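You operate a simulated robot arm through the tools that you are given. There is no shell and no other tool. Be economical: measure what you need, move in short steps, check, and stop when the job is done.

The job below is to be done with a simulated two-armed robot. You get a single attempt, and the scene is never put back.

TASK
Put the medium blue cone on the grey-top table away on the top of the low steel table. Then take the orange block and put it on the top of the blue table. Then turn the damp knob to 3. Then put two of the small wax rings from the left half of the wooden bench on the top of the low brown box left of the aisle. The order counts. Set down upright: medium blue cone.

The check looks at the end state, three seconds after you hand in, the way a careful person would. Anything else that was tipped, shoved, dropped, spilled or broken makes it a failure.

THE ROBOT
Two 7-joint arms with two-finger grippers on one trunk, on a base that drives. Base frame: it is fixed to the floor where the robot stands at the start and does not move with it; the origin is under the middle of the robot, x ahead of it, y to its left, z up. Lengths are in cm, angles in rad, forces in N, time in s.
The left shoulder is at the start at [6, 12.3, 94.5], the right one opposite. With the tool pointing down near the work surface each hand reaches from about 36 to 80 cm from the robot's upright axis, wherever it stands, measured 20 degrees to its own side. Places, roughly: damp knob [370, -440, 60]; medium blue cone (11x11x18 cm) [60, -10, 90]; orange block (8x5x4 cm) [370, -190, 80]; small wax ring (4x4x2 cm) [70, -730, 90]; top of the blue table [400, -540, 80]; top of the low brown box left of the aisle [30, -440, 40]; top of the low steel table [-140, 10, 70]. Payload 1.47 kg a hand.
The TCP of each hand is the grasp point between the finger pads, 1.6 cm short of the fingertips. In the tool frame z runs along the fingers and y along their closing line. The gripper opens to 8.7 cm. The gripper's body begins 5.5 cm behind the TCP.
Orientation is told as [roll, pitch, yaw] about the base's x, y, z axes, in that order, counted from this pose: with the fingers straight down and closing along the base's y, the tool's x points along the base's -x, its y along +y and its z along -z.

THE INTERFACE
- The arms move only by the tool send_rows. It takes "left_series", "right_series" or both (then of equal length, played together; a hand with none holds still); each is text: rows parted by semicolons, each of 7 numbers parted by spaces: the turn, a rotation vector about the base's x, y, z in units of 120 degrees (1.0 is 120 degrees), then the shift along the base's x, y, z in units of 300 mm (1.0 is 300 mm), then the gripper command, from -1 (fully open) to 1 (shut), values between in proportion. In form: wx wy wz x y z claw; .... A call has 1 to 12 rows; each row is the pose to reach, as a shift and turn from the pose commanded when the call began. A call with a number of a shift or a turn outside -1 to 1 is refused whole. Rows are played at 5 a second. More than 5 cm and 0.15 rad between two rows, or a gripper value outside its range, and nothing of the call is played. Where a pose cannot be reached the arm comes as near as it can. A force on the tool above 40 N (or 10 N above the force at the start of the call, whichever is more), or a blocked arm, ends the call early, and 0.2 s more pass. Each finger travels about 15.3 cm/s and halts on what it meets, pressing with about 28 N; the grip force reading is that of the motor and also rises with nothing between the fingers. The clock runs only during rows and for 0.2 s after the last one: add rows that repeat a pose to give the fingers time. The reply holds the time, the measured pose of the TCP, the force on the tool along the base axes, the opening and the grip force, in the units named above and with some noise, with the torque about the TCP (base axes, N m) and any sound that the robot's microphone picked up, and new pictures: "views" is both (left out), scene, wrist or none (wrist: the cameras of the hands that moved).
- Cameras (640 x 400 px; columns grow to the right, rows downward): "scene" is now at [9.07, -1.22, 150.36]; the picture's right is [-0.16, -0.99, 0.00], its down [-0.72, 0.12, -0.68] and it looks along [0.68, -0.11, -0.73] (base axes); focal length 251 px, centre (320, 200). "left" rides on the left gripper at [7.3, -1.2, -9] in its tool frame; the picture's right is [0.16, 0.99, 0.00], its down [-0.72, 0.12, -0.68] and it looks along [-0.67, 0.11, 0.73] (tool axes); focal length 247 px, centre (320, 200). "right" rides on the right gripper at [7.3, 1.2, -9] in its tool frame; the picture's right is [-0.16, 0.99, 0.00], its down [-0.72, -0.12, -0.68] and it looks along [-0.67, -0.11, 0.73] (tool axes); focal length 247 px, centre (320, 200).
- raise_lower(by): slides the trunk up (or, below 0, down) by that many cm; the arms and the scene camera ride with it, the base frame stays. It gives what a move gives, with no picture.
- steer(legs): drives the robot by 1 to 6 legs, each [ahead, left, turn to the left] in cm, cm and rad, along the robot's own axes; the way and the turn of a leg run together, so that a leg with both is an arc; at most 150 cm and 3.142 rad a leg. The arms and the cameras ride along, it lands a little off, and it stops where it bumps. It gives what a move gives, and a new picture of the scene camera.
- turn_head(pan, tilt): turns the head with the scene camera to pan (to the left, within 2.094 rad either way) and tilt (down, from -0.506 to 1.204), counted from straight ahead of the robot. It gives what a move gives, and a new picture of the scene camera.
- pixel_to_xyz(camera, pixels): there is no depth. For up to 12 entries [column, row, z] of the newest picture of that camera ("zoom" is the newest enlarged one), the place [x, y] in the base frame at which the ray of that pixel passes the height z, good to about 0.2 cm. No time passes.
- inspect(camera, box): a new picture of the part [left, top, right, bottom] of that camera's present view, enlarged. No time passes.
- finish_job(): hands the job in; it is judged then, once.

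Go step by step. Measure first, check grasps and placings, and put right what went wrong. The budget is 110 turns and 260 pictures, counting those below and the enlarged ones. Unless the task says otherwise, let go and move clear before handing in, and close with one line.

The tools are called after ">>>" as name(argument=value, ...) on one line, values as JSON. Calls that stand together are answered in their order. send_rows: Moves the arms, as the interface text tells. Its arguments: {"type":"object","properties":{"left_series":{"type":"string"},"right_series":{"type":"string"},"views":{"type":"string","enum":["both","scene","wrist","none"]}},"required":[]} The other tools are called the same way: raise_lower (by) slides the trunk up or down; steer (legs) drives the base; turn_head (pan, tilt) turns the head that bears the scene camera; pixel_to_xyz (camera, pixels) gives the place at which the rays of pixels pass given heights; inspect (camera, box) takes an enlarged picture of a part of a camera's view; finish_job () hands the job in.

At the start:

```text
t: 0.0
left_tool_pos: [45.21, 10.71, 115.34]
left_tcp_rot: [0.0, -0.001, 0.0]
left_contact_force: [0.3, 0.4, 0.0]
left_moment: [0.01, 0.04, 0.0]
left_gripper_width: 8.72
left_grasp_force: 0.3
right_tool_pos: [40.77, -22.35, 115.33]
right_tcp_rot: [0.0, 0.0, -0.001]
right_contact_force: [0.1, 1.1, -0.8]
right_moment: [0.0, -0.01, 0.0]
right_gripper_width: 8.72
right_grasp_force: 0.0
trunk travel left (down, up): [-10.0, 13.0]
robot x, y, heading: [0.33, 0.2, 0.004]
head pan, tilt: [-0.162, 0.817]
```

scene: 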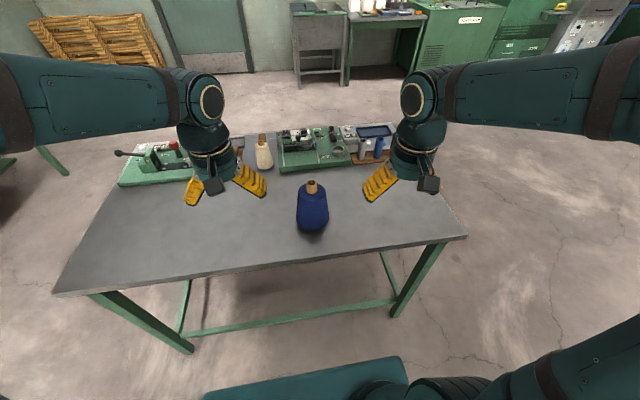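
right: 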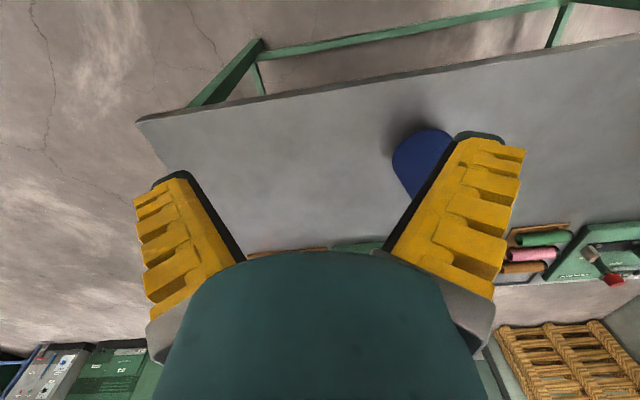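
left: 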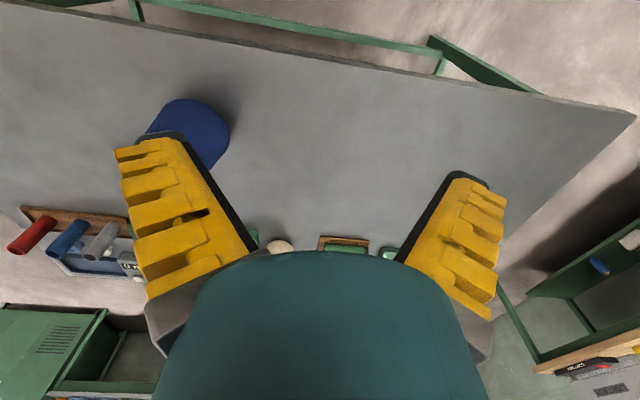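

The scene picture shows the blue cone at about (312,207) on the grey table between the two hands. I'll enlarge it and get places for it.

>>> inspect(camera="scene", box=[220, 110, 420, 250])

>>> pixel_to_xyz(camera="scene", pixels=[[312, 231, 80], [311, 184, 98], [312, 231, 82], [300, 222, 80], [328, 222, 80], [466, 236, 80], [55, 294, 80]])

```text
2.86 times, centred on (320, 180) of scene
```

zoom: 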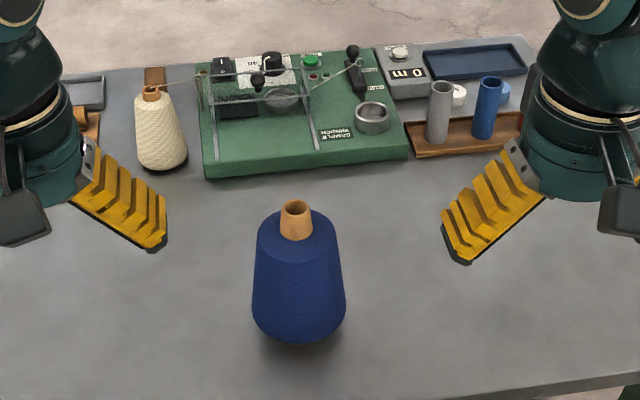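

```text
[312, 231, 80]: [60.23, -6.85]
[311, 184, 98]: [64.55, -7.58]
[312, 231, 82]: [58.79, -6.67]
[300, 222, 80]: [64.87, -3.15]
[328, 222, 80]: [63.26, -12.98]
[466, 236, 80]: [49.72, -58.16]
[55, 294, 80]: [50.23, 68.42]
```

The cone stands clear, with a bare cork-coloured core at its top (zoom 296,218). I'll find the table height by matching the near right corner in the scene and right pictures.

>>> pixel_to_xyz(camera="scene", pixels=[[466, 236, 74], [466, 236, 78], [466, 236, 82], [466, 236, 86], [311, 184, 94], [311, 184, 98], [311, 184, 102], [312, 232, 76], [312, 232, 80]])

>>> pixel_to_xyz(camera="right", pixels=[[137, 122, 74], [137, 122, 78], [137, 122, 82], [137, 122, 86]])

>>> pixel_to_xyz(camera="left", pixels=[[636, 114, 74], [636, 114, 82]])

```text
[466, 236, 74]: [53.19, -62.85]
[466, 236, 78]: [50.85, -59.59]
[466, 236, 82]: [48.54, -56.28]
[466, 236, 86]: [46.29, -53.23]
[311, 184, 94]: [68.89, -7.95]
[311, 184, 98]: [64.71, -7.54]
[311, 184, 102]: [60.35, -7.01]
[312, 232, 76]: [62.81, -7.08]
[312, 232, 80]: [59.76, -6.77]
```

```text
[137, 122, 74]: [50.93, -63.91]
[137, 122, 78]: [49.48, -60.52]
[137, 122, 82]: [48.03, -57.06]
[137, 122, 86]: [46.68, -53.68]
```

```text
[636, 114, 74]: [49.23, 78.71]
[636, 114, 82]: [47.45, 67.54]
```

The table top comes out at about 83.5 (both views agree near x 47.4, y -55), so the cone top is near [61, -7, 101.5]. I'll bring the right hand over it and ease the left hand aside.

>>> send_rows(right_series="0 0 0 0.11 0.08 0 -1; 0 0 0 0.22 0.16 0 -1; 0 0 0 0.33 0.24 0 -1; 0 0 0 0.44 0.32 0 -1; 0 0 0 0.55 0.40 0 -1; 0 0 0 0.67 0.50 0 -1; 0 0 0 0.67 0.50 0 -1", left_series="0 0 0 0 0.08 0 -1; 0 0 0 0 0.16 0 -1; 0 0 0 0 0.24 0 -1; 0 0 0 0 0.32 0 -1; 0 0 0 0 0.4 0 -1; 0 0 0 0 0.4 0 -1; 0 0 0 0 0.4 0 -1")

```text
t: 1.6
left_tool_pos: [45.25, 22.75, 115.54]
left_tcp_rot: [0.0, 0.001, -0.001]
left_contact_force: [-0.6, -0.6, -0.8]
left_moment: [-0.03, -0.04, 0.0]
left_gripper_width: 8.73
left_grasp_force: 0.0
right_tool_pos: [61.0, -7.33, 115.36]
right_tcp_rot: [-0.001, -0.002, -0.001]
right_contact_force: [-0.5, -0.3, 0.6]
right_moment: [0.03, 0.0, 0.02]
right_gripper_width: 8.7
right_grasp_force: 0.0
trunk travel left (down, up): [-10.0, 13.0]
robot x, y, heading: [0.18, 0.37, 0.006]
head pan, tilt: [-0.162, 0.817]
```

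scene: 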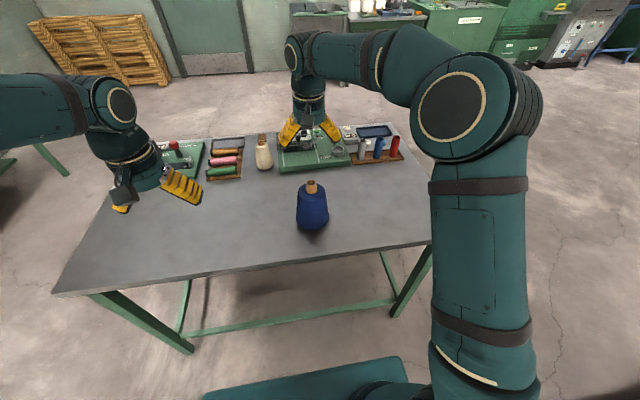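
right: 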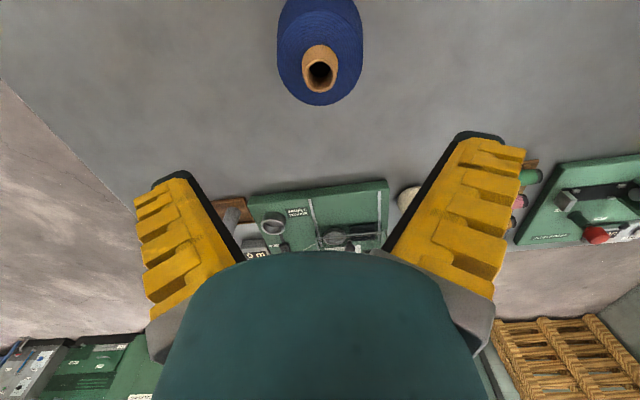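
left: 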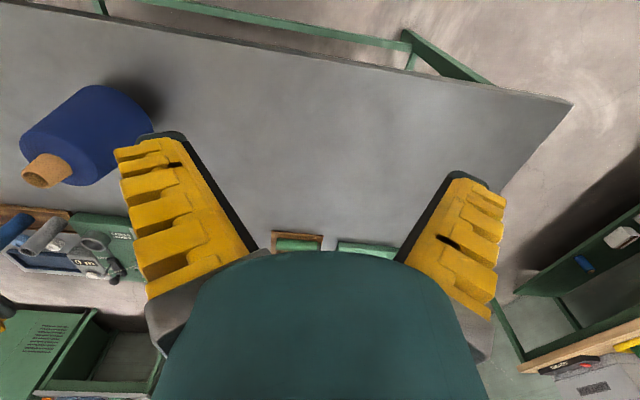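

The cone core now shows in the right picture at (320,72) and in the left at (40,172), which lets me triangulate it.

>>> pixel_to_xyz(camera="right", pixels=[[320, 75, 96], [320, 75, 98], [320, 75, 100], [320, 75, 102], [304, 64, 100], [337, 64, 100], [328, 0, 83.5]])

>>> pixel_to_xyz(camera="left", pixels=[[40, 172, 96], [40, 172, 98], [40, 172, 100], [40, 172, 102]])

>>> pixel_to_xyz(camera="scene", pixels=[[312, 184, 96], [312, 184, 98], [312, 184, 100], [312, 184, 102]])

```text
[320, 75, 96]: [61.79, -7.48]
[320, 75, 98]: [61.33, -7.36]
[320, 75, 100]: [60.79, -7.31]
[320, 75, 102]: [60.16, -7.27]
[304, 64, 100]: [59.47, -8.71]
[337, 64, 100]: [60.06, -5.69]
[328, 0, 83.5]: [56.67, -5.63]
```

```text
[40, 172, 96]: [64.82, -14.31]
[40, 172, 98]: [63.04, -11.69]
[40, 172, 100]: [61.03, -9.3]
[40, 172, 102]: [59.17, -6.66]
```

```text
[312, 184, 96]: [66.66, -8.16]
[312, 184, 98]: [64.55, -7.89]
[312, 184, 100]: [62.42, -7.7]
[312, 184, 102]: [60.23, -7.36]
```

The views agree on the core top at [60.3, -7.3, 101.7], about 3 cm wide and roughly 2 cm above the shoulder. I'll lower the open hand to TCP 101.2 and look.

>>> send_rows(right_series="0 0 0 -0.01 0 -0.1 -1; 0 0 0 -0.022 0 -0.2 -1; 0 0 0 -0.022 0 -0.3 -1; 0 0 0 -0.022 0 -0.4 -1; 0 0 0 -0.022 0 -0.47 -1; 0 0 0 -0.022 0 -0.47 -1", views="wrist")

>>> inspect(camera="scene", box=[250, 120, 390, 240])

```text
t: 3.0
left_tool_pos: [45.26, 22.79, 115.36]
left_tcp_rot: [0.001, -0.001, 0.0]
left_contact_force: [0.7, 0.5, -0.9]
left_moment: [0.02, 0.02, -0.01]
left_gripper_width: 8.69
left_grasp_force: 0.0
right_tool_pos: [60.28, -7.54, 101.31]
right_tcp_rot: [0.001, 0.0, 0.0]
right_contact_force: [0.2, 1.1, -0.7]
right_moment: [0.02, 0.0, -0.01]
right_gripper_width: 8.71
right_grasp_force: 0.0
trunk travel left (down, up): [-10.0, 13.0]
robot x, y, heading: [-0.36, -0.05, -0.001]
head pan, tilt: [-0.162, 0.817]
```

right: 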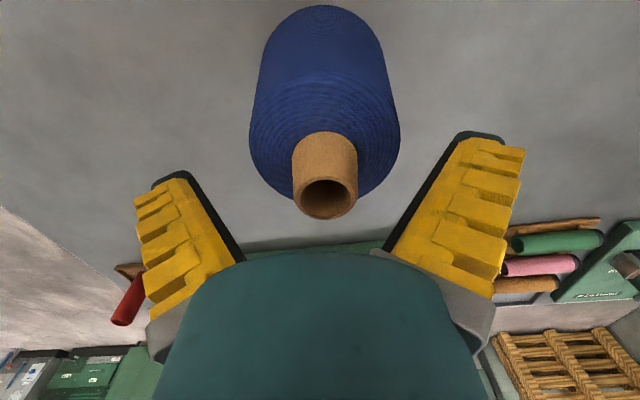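

```text
3.33 times, centred on (320, 180) of scene
```

zoom: 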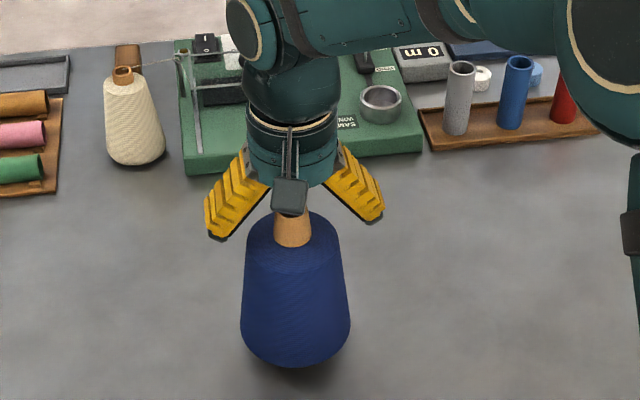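

The core sits centred between the fingers (ring at 325,197, TCP at about 320,185), with about 2.5 cm of core free. I'll lower 0.6 cm more and close.

>>> send_rows(right_series="0 0 0 0.005 0 -0.02 -1; 0 0 0 0.005 0 -0.02 0.2; 0 0 0 0.005 0 -0.02 1; 0 0 0 0.005 0 -0.02 1; 0 0 0 0.005 0 -0.02 1; 0 0 0 0.005 0 -0.02 1", views="wrist")

```text
t: 4.4
left_tool_pos: [45.11, 22.84, 115.55]
left_tcp_rot: [0.0, -0.002, 0.0]
left_contact_force: [0.4, 0.7, 0.3]
left_moment: [0.02, 0.04, -0.01]
left_gripper_width: 8.7
left_grasp_force: 0.1
right_tool_pos: [60.2, -7.5, 100.75]
right_tcp_rot: [-0.001, -0.003, 0.0]
right_contact_force: [-5.7, -2.1, 21.6]
right_moment: [0.04, 0.01, -0.03]
right_gripper_width: 2.53
right_grasp_force: 28.1
trunk travel left (down, up): [-10.0, 13.0]
robot x, y, heading: [0.07, -0.41, -0.0]
head pan, tilt: [-0.162, 0.817]
```

right: 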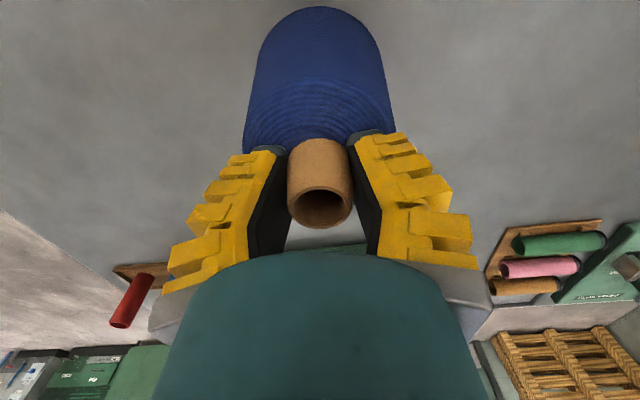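

The fingers hold the core (opening 2.53, 28 N) and press a little on the shoulder. I'll lift it gently.

>>> send_rows(right_series="0 0 0 0 0 0.02 1; 0 0 0 0 0 0.05 1; 0 0 0 0 0 0.12 1; 0 0 0 0 0 0.22 1; 0 0 0 0 0 0.32 1; 0 0 0 0 0 0.32 1", views="both")

```text
t: 5.8
left_tool_pos: [45.41, 22.85, 115.23]
left_tcp_rot: [-0.001, 0.001, 0.0]
left_contact_force: [0.0, 0.9, -0.2]
left_moment: [0.01, -0.03, 0.0]
left_gripper_width: 8.73
left_grasp_force: 0.1
right_tool_pos: [60.34, -7.51, 110.32]
right_tcp_rot: [0.0, -0.001, 0.001]
right_contact_force: [-0.5, 0.2, -0.1]
right_moment: [0.01, 0.0, -0.03]
right_gripper_width: 0.0
right_grasp_force: 28.1
trunk travel left (down, up): [-10.0, 13.0]
robot x, y, heading: [0.13, -0.28, -0.003]
head pan, tilt: [-0.162, 0.817]
```

scene: 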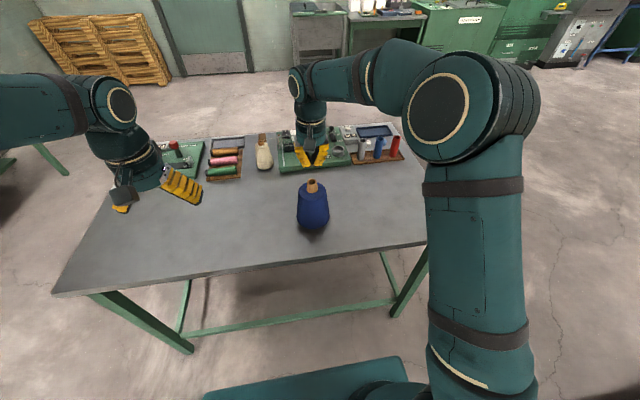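
right: 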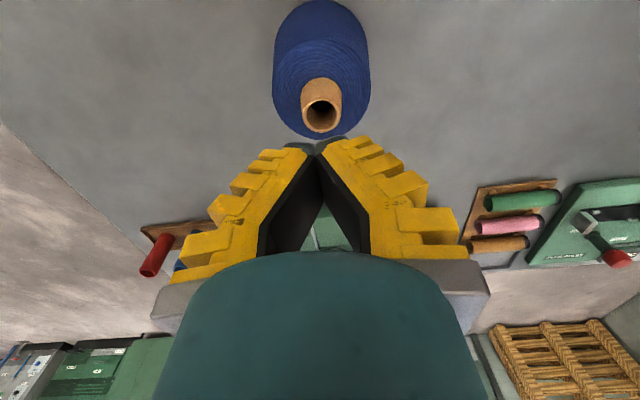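

The hand came up empty (opening 0.0) and the cone still stands (ring at 320,118). I'll look closely at the closed fingers and the core before trying again.

>>> inspect(camera="right", box=[220, 0, 420, 260])

>>> inspect(camera="scene", box=[270, 130, 360, 240])

>>> inspect(camera="left", box=[0, 60, 200, 220])

```text
1.54 times, centred on (320, 130) of right
```

zoom: 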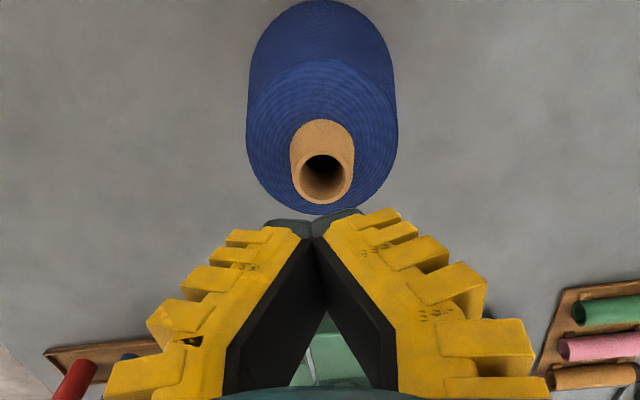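

```text
3.64 times, centred on (315, 185) of scene
```

zoom: 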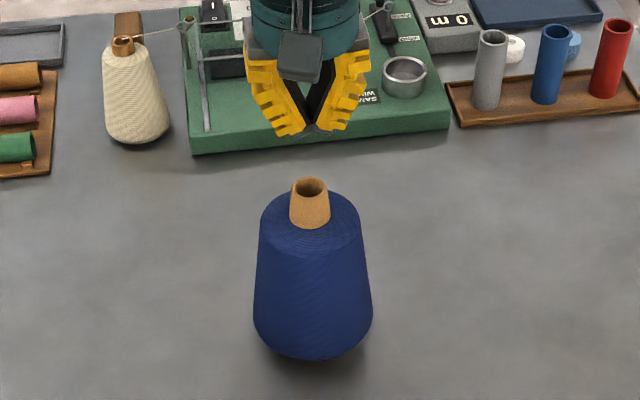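

```text
2.50 times, centred on (100, 140) of left
```

zoom: 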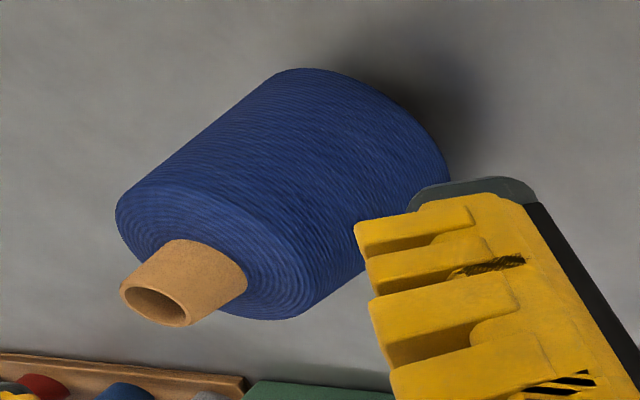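

The core tapers upward, so a grip near its top slips. I'll get its exact place and length from both wrist views, then grip again, and lift very slowly.

>>> pixel_to_xyz(camera="right", pixels=[[321, 117, 101], [321, 117, 102], [321, 117, 103], [321, 80, 97], [321, 80, 98], [321, 80, 99], [321, 80, 100], [318, 138, 97], [318, 138, 99]])

>>> pixel_to_xyz(camera="left", pixels=[[62, 181, 101], [62, 181, 102], [62, 181, 103], [82, 166, 97], [82, 166, 98], [82, 166, 99], [82, 166, 100]])

>>> pixel_to_xyz(camera="scene", pixels=[[313, 181.5, 101], [313, 181.5, 102], [313, 181.5, 103], [313, 193, 98], [313, 193, 99], [313, 193, 100]])

```text
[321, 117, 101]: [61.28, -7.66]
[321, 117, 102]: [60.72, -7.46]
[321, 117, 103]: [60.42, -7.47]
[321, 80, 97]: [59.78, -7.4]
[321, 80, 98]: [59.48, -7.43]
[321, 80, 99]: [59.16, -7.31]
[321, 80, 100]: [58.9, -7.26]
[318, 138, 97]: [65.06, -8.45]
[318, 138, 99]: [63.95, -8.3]
```

```text
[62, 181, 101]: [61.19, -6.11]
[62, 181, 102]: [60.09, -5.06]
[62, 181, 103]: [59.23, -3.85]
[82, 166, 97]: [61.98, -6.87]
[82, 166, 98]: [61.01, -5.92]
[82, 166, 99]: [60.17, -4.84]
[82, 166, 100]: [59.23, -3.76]
```

```text
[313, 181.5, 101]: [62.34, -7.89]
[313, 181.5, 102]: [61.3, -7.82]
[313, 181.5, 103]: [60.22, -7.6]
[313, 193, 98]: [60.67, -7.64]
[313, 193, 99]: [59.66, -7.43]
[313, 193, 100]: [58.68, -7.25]
```

Best fit puts the core at [61.6, -7.6], top 101.1, shoulder 98.6, so my first grip was 1.3 cm short in x. I'll open, centre on it, and descend.

>>> send_rows(right_series="0 0 0 0.02 0 0 -1; 0 0 0 0.042 -0.003 0 -1; 0 0 0 0.042 -0.003 -0.1 -1; 0 0 0 0.042 -0.003 -0.2 -1; 0 0 0 0.042 -0.003 -0.29 -1; 0 0 0 0.042 -0.003 -0.325 -1; 0 0 0 0.042 -0.003 -0.325 -1", views="wrist")

```text
t: 7.4
left_tool_pos: [45.26, 22.77, 115.36]
left_tcp_rot: [-0.001, 0.0, -0.001]
left_contact_force: [0.3, -0.3, -0.6]
left_moment: [-0.01, 0.03, 0.0]
left_gripper_width: 8.71
left_grasp_force: 0.0
right_tool_pos: [61.67, -7.58, 100.44]
right_tcp_rot: [0.0, -0.001, 0.0]
right_contact_force: [0.4, 0.4, 0.0]
right_moment: [-0.01, -0.03, -0.01]
right_gripper_width: 8.72
right_grasp_force: 0.1
trunk travel left (down, up): [-10.0, 13.0]
robot x, y, heading: [-0.17, 0.3, -0.001]
head pan, tilt: [-0.162, 0.817]
```

right: 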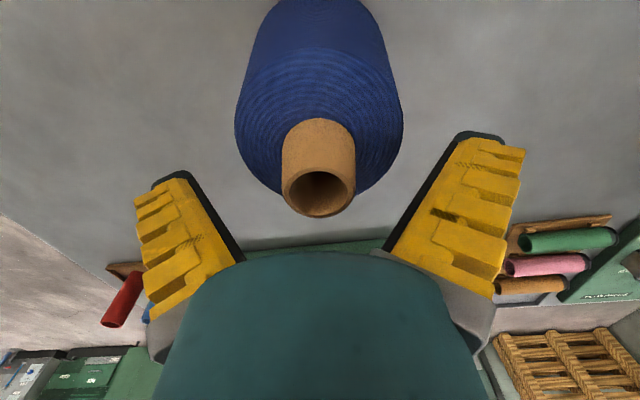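

The ring (319,193) is now aligned with the TCP and there's no contact. I'll close here and lift in tiny steps.

>>> send_rows(right_series="0 0 0 0 0 0 0; 0 0 0 0 0 0 1; 0 0 0 0 0 0 1; 0 0 0 0 0 0 1; 0 0 0 0 0 0 1", views="wrist")

>>> send_rows(right_series="0 0 0 0 0 0.003 1; 0 0 0 0 0 0.006 1; 0 0 0 0 0 0.01 1; 0 0 0 0 0 0.015 1; 0 0 0 0 0 0.02 1; 0 0 0 0 0 0.026 1; 0 0 0 0 0 0.032 1; 0 0 0 0 0 0.032 1", views="wrist")

```text
t: 8.6
left_tool_pos: [45.12, 22.97, 115.46]
left_tcp_rot: [-0.002, -0.001, 0.0]
left_contact_force: [-0.3, -0.3, -0.5]
left_moment: [0.01, 0.03, 0.02]
left_gripper_width: 8.69
left_grasp_force: 0.0
right_tool_pos: [61.71, -7.4, 100.86]
right_tcp_rot: [0.002, -0.006, 0.0]
right_contact_force: [6.7, 7.9, 35.8]
right_moment: [0.22, 0.18, -0.06]
right_gripper_width: 2.75
right_grasp_force: 27.6
trunk travel left (down, up): [-10.0, 13.0]
robot x, y, heading: [0.15, 0.16, 0.001]
head pan, tilt: [-0.162, 0.817]
```

right: 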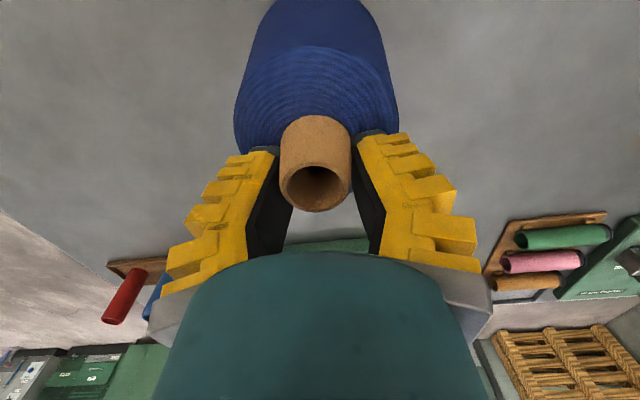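

```text
t: 10.4
left_tool_pos: [45.35, 22.83, 115.39]
left_tcp_rot: [0.0, 0.0, 0.001]
left_contact_force: [0.9, 0.4, -0.6]
left_moment: [-0.03, -0.02, -0.04]
left_gripper_width: 8.71
left_grasp_force: 0.0
right_tool_pos: [61.49, -7.6, 101.41]
right_tcp_rot: [-0.002, 0.002, 0.002]
right_contact_force: [1.2, 0.8, -3.4]
right_moment: [-0.02, -0.09, 0.01]
right_gripper_width: 1.45
right_grasp_force: 28.3
trunk travel left (down, up): [-10.0, 13.0]
robot x, y, heading: [-0.09, 0.32, 0.001]
head pan, tilt: [-0.162, 0.817]
```

right: 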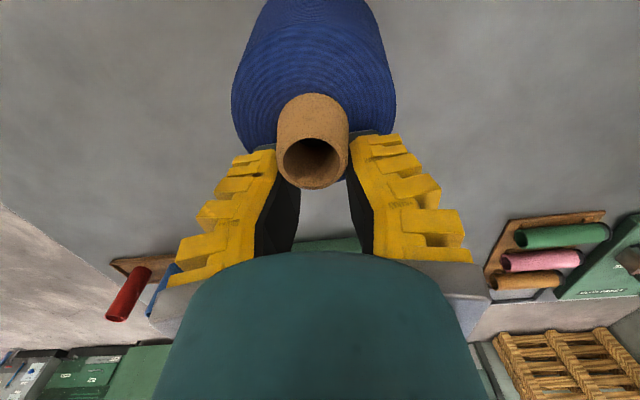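

The fingers are sliding off the core's far side (opening 1.45, ring drifted to row 162), so the core lies nearer to me than x 61.5. I'll open, rise and measure again with all three cameras.

>>> send_rows(right_series="0 0 0 0 0 0 -1; 0 0 0 0 0 0 -1; 0 0 0 0 0 0 -1; 0 0 0 0 0 0.1 -1; 0 0 0 0 0 0.2 -1; 0 0 0 0 0 0.3 -1; 0 0 0 0 0 0.3 -1", views="wrist")

>>> inspect(camera="scene", box=[232, 130, 392, 230])

>>> inspect(camera="left", box=[0, 80, 160, 180])

```text
t: 12.0
left_tool_pos: [45.33, 22.86, 115.32]
left_tcp_rot: [0.0, 0.002, -0.001]
left_contact_force: [0.5, -0.3, -0.5]
left_moment: [-0.02, -0.02, 0.0]
left_gripper_width: 8.73
left_grasp_force: 0.1
right_tool_pos: [61.62, -7.24, 110.4]
right_tcp_rot: [0.001, 0.0, -0.001]
right_contact_force: [0.7, -0.6, 0.0]
right_moment: [-0.01, -0.01, 0.01]
right_gripper_width: 8.68
right_grasp_force: 0.1
trunk travel left (down, up): [-10.0, 13.0]
robot x, y, heading: [0.17, 0.3, 0.003]
head pan, tilt: [-0.162, 0.817]
```

right: 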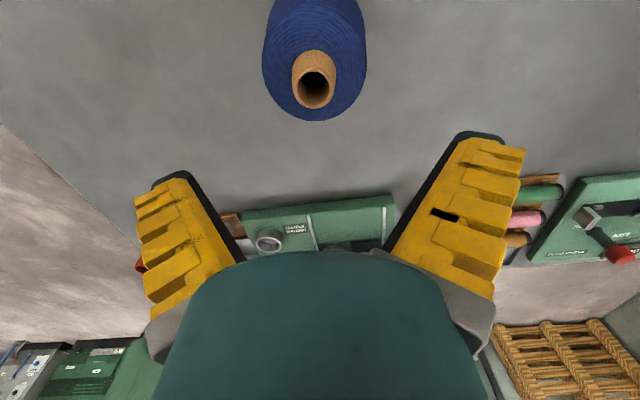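

```text
4.00 times, centred on (312, 180) of scene
```

zoom: 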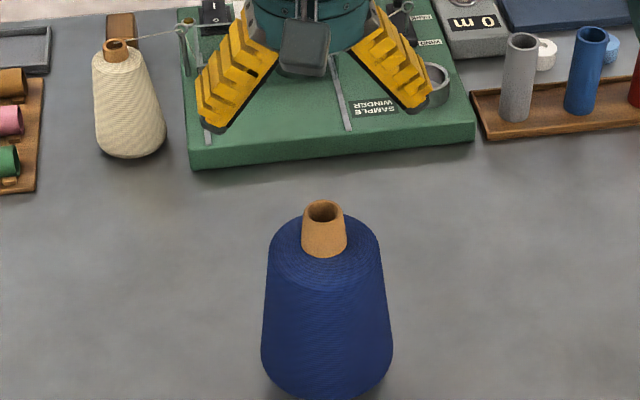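

```text
4.00 times, centred on (80, 130) of left
```

zoom: 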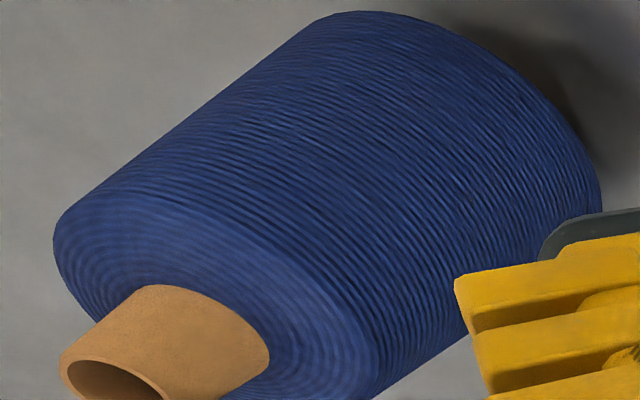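

The core ring is now at right (314,90), left (29.5,175.5) and scene (312.8,182.8). Next I intersect those rays, plus the shoulder junction.

>>> pixel_to_xyz(camera="right", pixels=[[314, 90, 100], [314, 90, 102], [314, 90, 104]])

>>> pixel_to_xyz(camera="left", pixels=[[29.5, 175.5, 100], [29.5, 175.5, 102], [29.5, 175.5, 104]])

>>> pixel_to_xyz(camera="scene", pixels=[[312.8, 182.8, 100], [312.8, 182.8, 102], [312.8, 182.8, 104], [313, 194, 98], [313, 194, 99], [313, 194, 100], [313, 230, 83.5]])

```text
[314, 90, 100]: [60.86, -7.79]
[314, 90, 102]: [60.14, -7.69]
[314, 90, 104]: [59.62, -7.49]
```

```text
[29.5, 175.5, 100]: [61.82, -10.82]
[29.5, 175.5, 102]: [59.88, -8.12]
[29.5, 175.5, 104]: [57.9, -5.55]
```

```text
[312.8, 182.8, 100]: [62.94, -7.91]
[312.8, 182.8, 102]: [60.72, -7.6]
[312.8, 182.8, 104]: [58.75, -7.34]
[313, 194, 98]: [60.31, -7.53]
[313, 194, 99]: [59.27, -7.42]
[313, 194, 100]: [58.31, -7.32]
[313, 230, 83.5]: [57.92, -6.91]
```

All three rays meet at about [60.0, -7.65, 102.3], with the shoulder near 99.7, so earlier grips pressed on the shoulder. I'll go to x 60.0, TCP 101.5, close, then lift slowly.

>>> send_rows(right_series="0 0 0 -0.052 -0.01 0 -1; 0 0 0 -0.052 -0.01 -0.1 -1; 0 0 0 -0.052 -0.01 -0.2 -1; 0 0 0 -0.052 -0.01 -0.293 -1; 0 0 0 -0.052 -0.01 -0.293 -1; 0 0 0 -0.052 -0.01 -0.293 0; 0 0 0 -0.052 -0.01 -0.293 1; 0 0 0 -0.052 -0.01 -0.293 1; 0 0 0 -0.052 -0.01 -0.293 1; 0 0 0 -0.052 -0.01 -0.293 1", views="wrist")

>>> send_rows(right_series="0 0 0 0 0 0.002 1; 0 0 0 0 0 0.004 1; 0 0 0 0 0 0.006 1; 0 0 0 0 0 0.01 1; 0 0 0 0 0 0.014 1; 0 0 0 0 0 0.018 1; 0 0 0 0 0 0.022 1; 0 0 0 0 0 0.022 1", views="wrist")

```text
t: 14.2
left_tool_pos: [45.14, 22.84, 115.35]
left_tcp_rot: [0.0, 0.0, 0.001]
left_contact_force: [1.0, -0.3, 0.6]
left_moment: [0.0, 0.0, 0.0]
left_gripper_width: 8.67
left_grasp_force: 0.0
right_tool_pos: [59.98, -7.66, 101.57]
right_tcp_rot: [0.0, -0.003, -0.002]
right_contact_force: [-1.3, 3.1, 6.3]
right_moment: [0.06, 0.36, -0.06]
right_gripper_width: 2.26
right_grasp_force: 28.0
trunk travel left (down, up): [-10.0, 13.0]
robot x, y, heading: [-0.15, -0.05, -0.002]
head pan, tilt: [-0.162, 0.817]
```

right: 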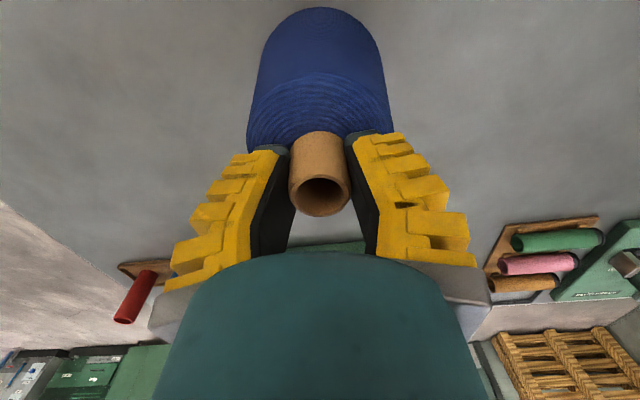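

```text
t: 16.0
left_tool_pos: [45.42, 22.82, 115.35]
left_tcp_rot: [-0.001, 0.0, 0.001]
left_contact_force: [-0.1, -0.3, 1.8]
left_moment: [-0.01, -0.02, 0.01]
left_gripper_width: 8.74
left_grasp_force: 0.0
right_tool_pos: [60.01, -7.8, 102.32]
right_tcp_rot: [-0.001, -0.001, 0.0]
right_contact_force: [0.4, 0.2, -5.9]
right_moment: [-0.06, 0.02, -0.04]
right_gripper_width: 1.88
right_grasp_force: 28.2
trunk travel left (down, up): [-10.0, 13.0]
robot x, y, heading: [0.13, 0.25, 0.001]
head pan, tilt: [-0.162, 0.817]
```

right: 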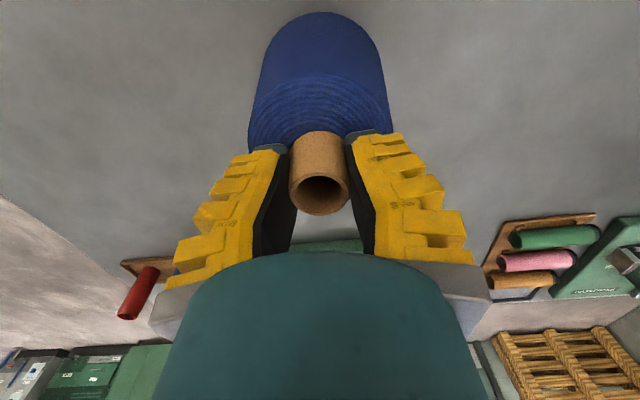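

The force reads -5.9 N (about 0.6 kg) and the ring stayed at (319,192) while the hand rose 0.7 cm, so it looks lifted. I'll raise a little more and check for creep.

>>> send_rows(right_series="0 0 0 0 0 0.01 1; 0 0 0 0 0 0.02 1; 0 0 0 0 0 0.03 1; 0 0 0 0 0 0.04 1; 0 0 0 0 0 0.05 1; 0 0 0 0 0 0.05 1; 0 0 0 0 0 0.05 1", views="both")

```text
t: 17.6
left_tool_pos: [45.2, 22.79, 115.32]
left_tcp_rot: [0.0, 0.0, 0.0]
left_contact_force: [-0.3, -0.1, -0.4]
left_moment: [-0.03, 0.01, 0.0]
left_gripper_width: 8.68
left_grasp_force: 0.0
right_tool_pos: [60.09, -7.81, 103.77]
right_tcp_rot: [0.0, -0.001, 0.0]
right_contact_force: [-0.4, 0.3, -6.2]
right_moment: [-0.02, 0.04, 0.01]
right_gripper_width: 1.86
right_grasp_force: 27.6
trunk travel left (down, up): [-10.0, 13.0]
robot x, y, heading: [0.12, 0.34, 0.001]
head pan, tilt: [-0.162, 0.817]
```

scene: 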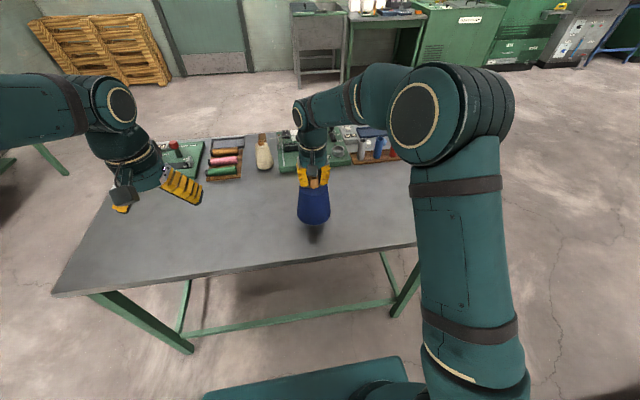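
right: 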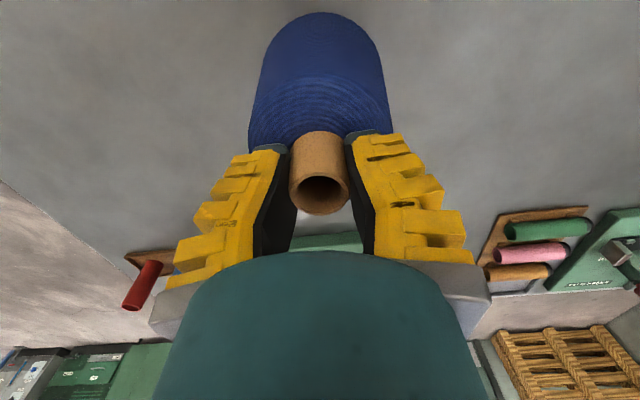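

The grip is steady (1.86 cm, 6 N). I'll raise slowly to TCP 113 and draw it back a bit.

>>> send_rows(right_series="0 0 0 0 0 0.02 1; 0 0 0 0 0 0.05 1; 0 0 0 0 0 0.09 1; 0 0 0 0 0 0.13 1; 0 0 0 0 0 0.17 1; 0 0 0 0 0 0.21 1; 0 0 0 0 0 0.25 1; 0 0 0 0 0 0.28 1; 0 0 0 0 0 0.3 1; 0 0 0 0 0 0.31 1; 0 0 0 0 0 0.31 1", views="wrist")

>>> turn_head(pan=2.0, tilt=0.5)

>>> turn_head(pan=-2.0, tilt=0.5)

```text
t: 20.0
left_tool_pos: [45.43, 22.84, 115.33]
left_tcp_rot: [0.0, -0.001, -0.001]
left_contact_force: [0.1, -0.6, 0.3]
left_moment: [0.01, 0.01, 0.01]
left_gripper_width: 8.7
left_grasp_force: 0.0
right_tool_pos: [60.1, -7.81, 113.13]
right_tcp_rot: [-0.001, 0.0, -0.001]
right_contact_force: [0.5, -0.1, -5.6]
right_moment: [0.0, -0.02, 0.01]
right_gripper_width: 1.78
right_grasp_force: 27.6
trunk travel left (down, up): [-10.0, 13.0]
robot x, y, heading: [0.13, 0.03, 0.0]
head pan, tilt: [-0.162, 0.817]
```

right: 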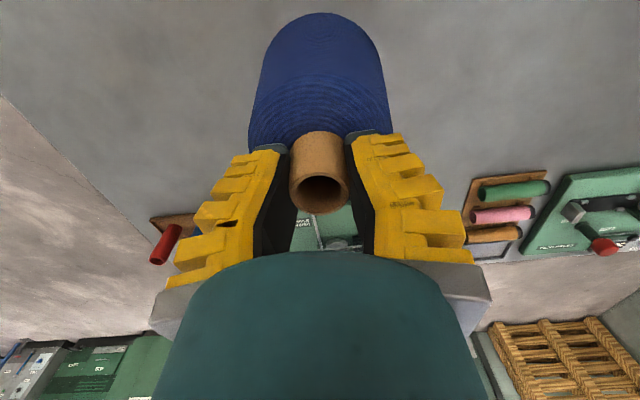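

```text
t: 22.0
left_tool_pos: [45.3, 22.82, 115.42]
left_tcp_rot: [0.001, -0.002, 0.001]
left_contact_force: [0.8, 0.2, 0.1]
left_moment: [0.02, -0.02, -0.01]
left_gripper_width: 8.71
left_grasp_force: 0.2
right_tool_pos: [60.03, -7.71, 113.16]
right_tcp_rot: [-0.001, -0.001, 0.0]
right_contact_force: [0.6, 0.0, -5.8]
right_moment: [-0.01, 0.01, -0.04]
right_gripper_width: 1.75
right_grasp_force: 28.4
trunk travel left (down, up): [-10.0, 13.0]
robot x, y, heading: [-0.53, 0.17, -0.001]
head pan, tilt: [2.0, 0.499]
```

scene: 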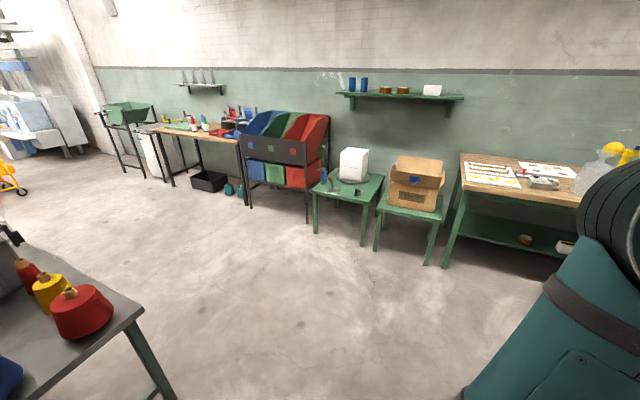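

```text
t: 25.3
left_tool_pos: [45.29, 22.76, 115.26]
left_tcp_rot: [-0.001, 0.001, 0.001]
left_contact_force: [-0.6, -0.1, -0.3]
left_moment: [0.02, -0.02, 0.02]
left_gripper_width: 8.72
left_grasp_force: 0.0
right_tool_pos: [60.07, -7.75, 113.11]
right_tcp_rot: [-0.001, 0.0, -0.001]
right_contact_force: [1.1, -0.2, -5.8]
right_moment: [-0.02, -0.01, 0.02]
right_gripper_width: 1.71
right_grasp_force: 28.1
trunk travel left (down, up): [-10.0, 13.0]
robot x, y, heading: [-0.09, 0.01, -0.002]
head pan, tilt: [-2.0, 0.499]
```

scene: 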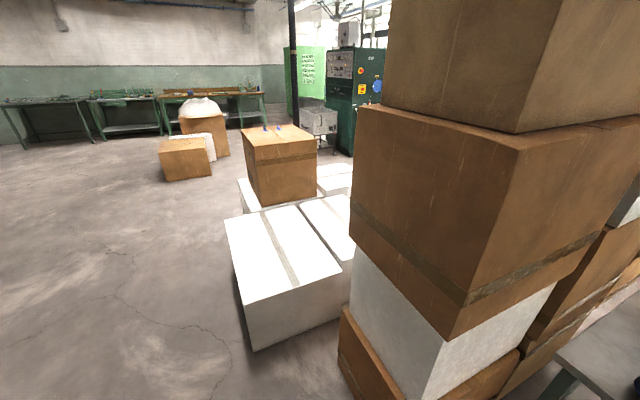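

Left of and behind me the floor is clear, with boxes close on the right-behind, and the steel table is behind holding red and yellow cones. I'll bring the cone in a little, back off slightly and turn left half-way round.

>>> send_rows(right_series="0 0 0 -0.05 -0.02 0 1; 0 0 0 -0.12 -0.05 0 1; 0 0 0 -0.2 -0.09 0 1; 0 0 0 -0.28 -0.13 0 1; 0 0 0 -0.34 -0.16 0 1; 0 0 0 -0.38 -0.18 0 1; 0 0 0 -0.4 -0.19 0 1; 0 0 0 -0.4 -0.19 0 1", views="none")

>>> turn_head(pan=0, tilt=0.75)

>>> steer(legs=[[-8, 0, 0], [0, 0, 1.0], [0, 0, 1.0], [0, 0, 1.14]])

```text
t: 27.1
left_tool_pos: [45.29, 22.83, 115.37]
left_tcp_rot: [0.0, -0.001, -0.001]
left_contact_force: [0.8, -0.4, -0.3]
left_moment: [-0.03, 0.01, -0.02]
left_gripper_width: 8.7
left_grasp_force: 0.2
right_tool_pos: [47.98, -13.43, 113.18]
right_tcp_rot: [0.0, 0.0, 0.0]
right_contact_force: [0.5, -1.0, -6.4]
right_moment: [0.03, 0.01, 0.03]
right_gripper_width: 1.68
right_grasp_force: 27.8
trunk travel left (down, up): [-10.0, 13.0]
robot x, y, heading: [0.03, -0.16, 0.002]
head pan, tilt: [-2.0, 0.499]
```

```text
t: 29.0
left_tool_pos: [45.34, 22.77, 115.35]
left_tcp_rot: [0.001, 0.0, 0.0]
left_contact_force: [0.2, 0.7, -0.2]
left_moment: [-0.02, 0.0, 0.0]
left_gripper_width: 8.69
left_grasp_force: 0.1
right_tool_pos: [48.04, -13.47, 113.27]
right_tcp_rot: [0.0, 0.001, 0.001]
right_contact_force: [-0.1, 1.0, -6.0]
right_moment: [-0.01, 0.01, -0.03]
right_gripper_width: 1.64
right_grasp_force: 27.7
trunk travel left (down, up): [-10.0, 13.0]
robot x, y, heading: [0.05, 0.33, 0.004]
head pan, tilt: [0.0, 0.75]
```

scene: 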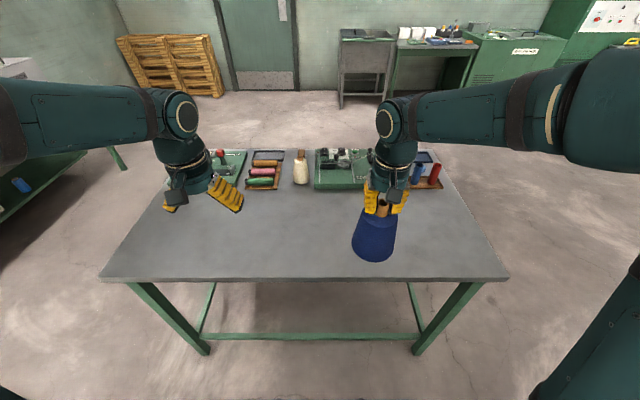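

```text
t: 38.0
left_tool_pos: [-53.94, -22.02, 115.44]
left_tcp_rot: [0.0, 0.0, 3.131]
left_contact_force: [-8.3, 12.4, 3.7]
left_moment: [-0.3, -0.1, -0.5]
left_gripper_width: 7.93
left_grasp_force: 0.0
right_tool_pos: [-56.32, 14.22, 113.17]
right_tcp_rot: [0.002, 0.002, 3.132]
right_contact_force: [-0.3, 1.2, -5.8]
right_moment: [-0.02, -0.03, 0.0]
right_gripper_width: 1.54
right_grasp_force: 28.1
trunk travel left (down, up): [-10.0, 13.0]
robot x, y, heading: [-8.3, 0.2, 3.127]
head pan, tilt: [0.0, 0.75]
```

scene: 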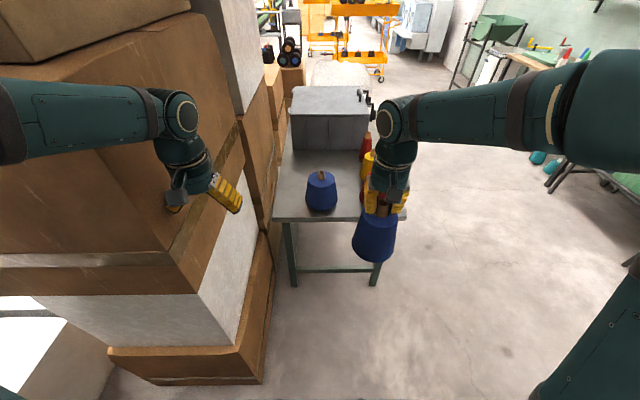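

The left hand at (215,190) is touching the box stack on the left (12 N), so I'll draw it away at once, then look.

>>> send_rows(left_series="0 0 0 0.0 0.06 0 -1; 0 0 0 0.05 0.15 0 -1; 0 0 0 0.15 0.25 0 -1; 0 0 0 0.25 0.28 0 -1; 0 0 0 0.33 0.28 0 -1; 0 0 0 0.33 0.28 0 -1", views="both")

```text
t: 39.4
left_tool_pos: [-43.85, -13.9, 115.44]
left_tcp_rot: [0.0, 0.0, 3.129]
left_contact_force: [0.0, 0.8, 0.4]
left_moment: [0.0, -0.02, 0.03]
left_gripper_width: 8.71
left_grasp_force: 0.0
right_tool_pos: [-56.19, 14.14, 113.16]
right_tcp_rot: [0.001, 0.0, 3.13]
right_contact_force: [0.2, 0.8, -6.5]
right_moment: [0.0, -0.02, 0.02]
right_gripper_width: 1.54
right_grasp_force: 28.4
trunk travel left (down, up): [-10.0, 13.0]
robot x, y, heading: [-8.07, -0.21, 3.127]
head pan, tilt: [0.0, 0.75]
```

scene: 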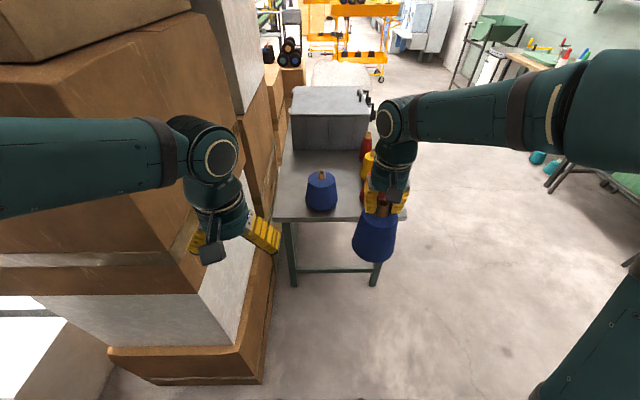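
left: 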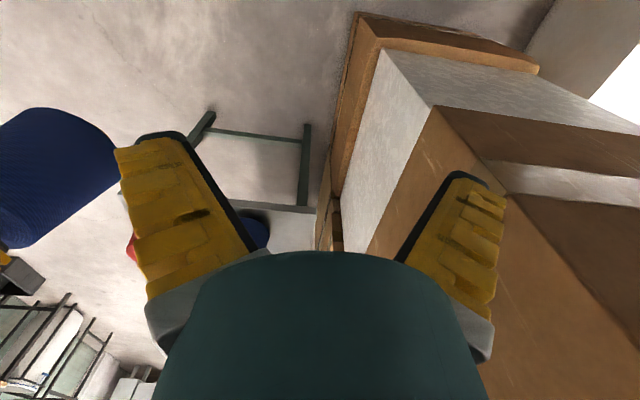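

The left hand is free of the boxes (0 N) and they appear unmoved. I'll map the steel table and what stands on it.

>>> pixel_to_xyz(camera="scene", pixels=[[273, 219, 70], [388, 219, 70], [406, 215, 70], [290, 150, 70], [322, 210, 70], [307, 203, 70], [338, 203, 70], [367, 180, 70], [385, 282, 0], [293, 287, 0], [264, 383, 0]])

>>> inspect(camera="scene", box=[260, 80, 420, 290])

>>> inspect(camera="right", box=[0, 0, 640, 400])

```text
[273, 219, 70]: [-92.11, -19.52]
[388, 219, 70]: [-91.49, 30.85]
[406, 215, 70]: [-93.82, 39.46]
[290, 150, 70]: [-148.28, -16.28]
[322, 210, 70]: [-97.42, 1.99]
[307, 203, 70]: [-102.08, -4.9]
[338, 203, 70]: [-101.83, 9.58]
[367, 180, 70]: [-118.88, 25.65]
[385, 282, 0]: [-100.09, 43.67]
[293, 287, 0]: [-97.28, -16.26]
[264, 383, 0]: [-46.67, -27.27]
```

```text
1.90 times, centred on (340, 185) of scene
```

zoom: 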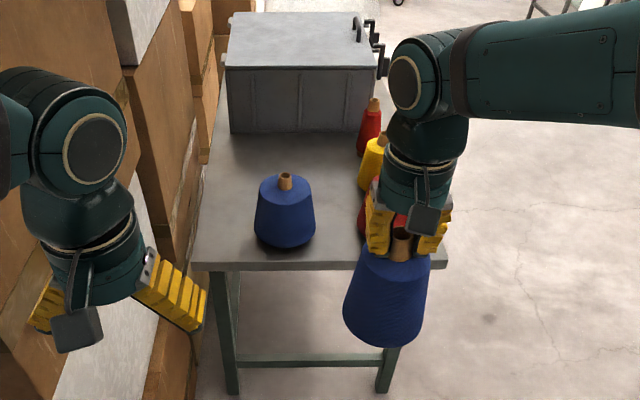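

```text
1.00 times, centred on (320, 200) of right (not enlarged: the box is as wide or as high as the picture)
```

zoom: 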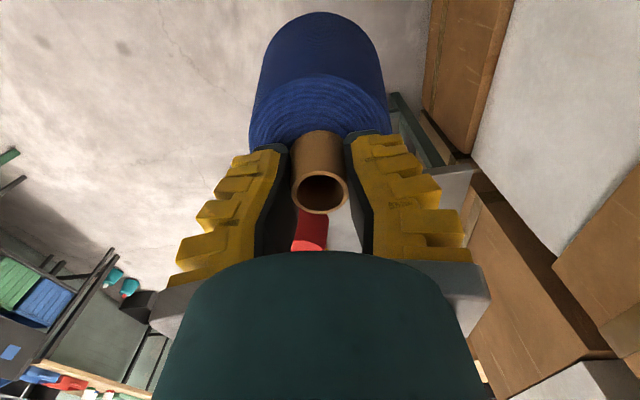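

There's a free spot on the steel table behind its blue cone, near [-127, 6], between that cone and the grey box. I'll strafe right 25 cm to clear the boxes, then drive ahead 40 cm.

>>> steer(legs=[[0, -25, 0], [40, 0, 0]])

```text
t: 44.3
left_tool_pos: [-83.74, 10.33, 115.43]
left_tcp_rot: [0.0, -0.001, 3.137]
left_contact_force: [-1.0, -0.1, -0.3]
left_moment: [0.01, -0.03, 0.02]
left_gripper_width: 8.72
left_grasp_force: 0.0
right_tool_pos: [-96.2, 38.18, 113.13]
right_tcp_rot: [0.0, -0.001, 3.139]
right_contact_force: [-0.5, -0.1, -5.3]
right_moment: [-0.03, -0.01, -0.02]
right_gripper_width: 1.5
right_grasp_force: 28.0
trunk travel left (down, up): [-10.0, 13.0]
robot x, y, heading: [-47.89, 24.25, 3.135]
head pan, tilt: [0.0, 0.75]
```

scene: 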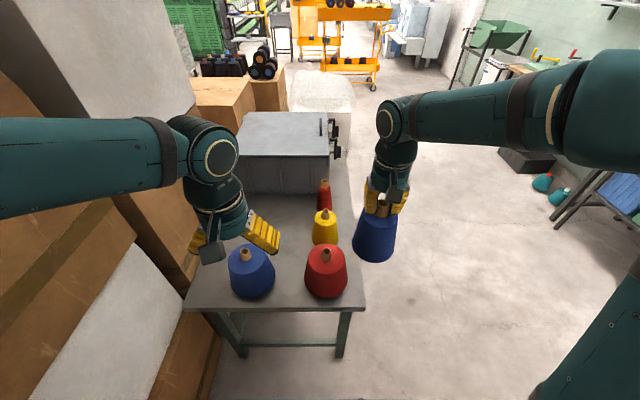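

Now the whole steel table is visible: blue (251,270), red (326,270), yellow (325,228), small red (325,195). Let me measure the free patch around (280,210).

>>> pixel_to_xyz(camera="scene", pixels=[[183, 309, 70], [365, 310, 70], [183, 309, 74], [365, 310, 74], [251, 297, 70], [326, 297, 70], [325, 245, 70], [313, 238, 70], [325, 213, 70], [275, 193, 70], [312, 193, 70], [365, 310, 66]])

>>> inspect(camera="left", box=[0, 0, 640, 400])

>>> inspect(camera="scene", box=[180, 150, 420, 310])

```text
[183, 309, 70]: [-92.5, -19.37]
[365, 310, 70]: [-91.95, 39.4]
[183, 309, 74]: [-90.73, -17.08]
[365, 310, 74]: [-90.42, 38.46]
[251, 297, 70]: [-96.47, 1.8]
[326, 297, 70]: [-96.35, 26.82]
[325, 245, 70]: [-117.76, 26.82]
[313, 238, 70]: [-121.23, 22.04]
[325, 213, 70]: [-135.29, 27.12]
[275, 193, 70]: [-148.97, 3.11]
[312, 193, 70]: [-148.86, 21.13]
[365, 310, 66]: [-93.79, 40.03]
```

```text
1.00 times, centred on (320, 200) of left (not enlarged: the box is as wide or as high as the picture)
```

zoom: 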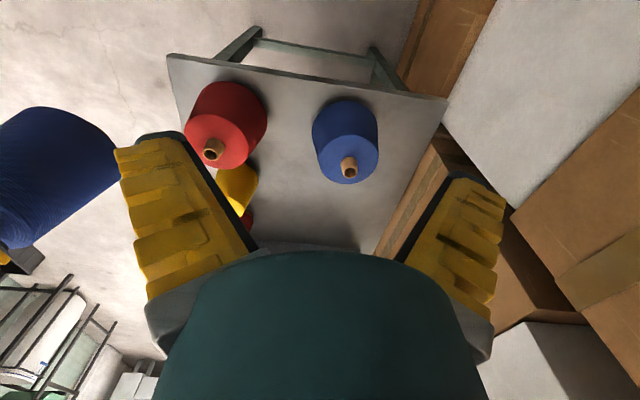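

```text
2.50 times, centred on (300, 230) of scene
```

zoom: 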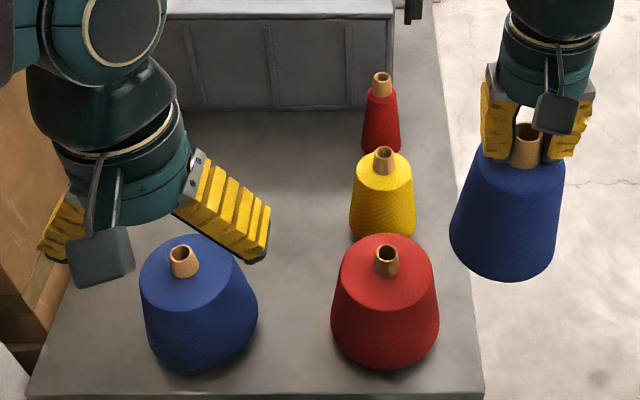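

Free space lies behind the blue cone. I'll pin the table height with the corner seen in the left picture at (167,55) and (446,98).

>>> pixel_to_xyz(camera="left", pixels=[[167, 55, 66], [167, 55, 70], [167, 55, 74], [446, 98, 66], [446, 98, 70], [446, 98, 74]])

>>> pixel_to_xyz(camera="scene", pixels=[[365, 310, 68], [183, 309, 66], [183, 309, 68], [251, 252, 83], [251, 252, 86]])

```text
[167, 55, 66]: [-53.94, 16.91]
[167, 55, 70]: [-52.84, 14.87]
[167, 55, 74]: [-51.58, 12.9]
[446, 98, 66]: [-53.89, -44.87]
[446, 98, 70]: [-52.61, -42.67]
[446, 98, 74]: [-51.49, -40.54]
```

```text
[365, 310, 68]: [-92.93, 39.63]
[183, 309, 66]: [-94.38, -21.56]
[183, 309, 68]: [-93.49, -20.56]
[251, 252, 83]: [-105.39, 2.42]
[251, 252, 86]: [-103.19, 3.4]
```

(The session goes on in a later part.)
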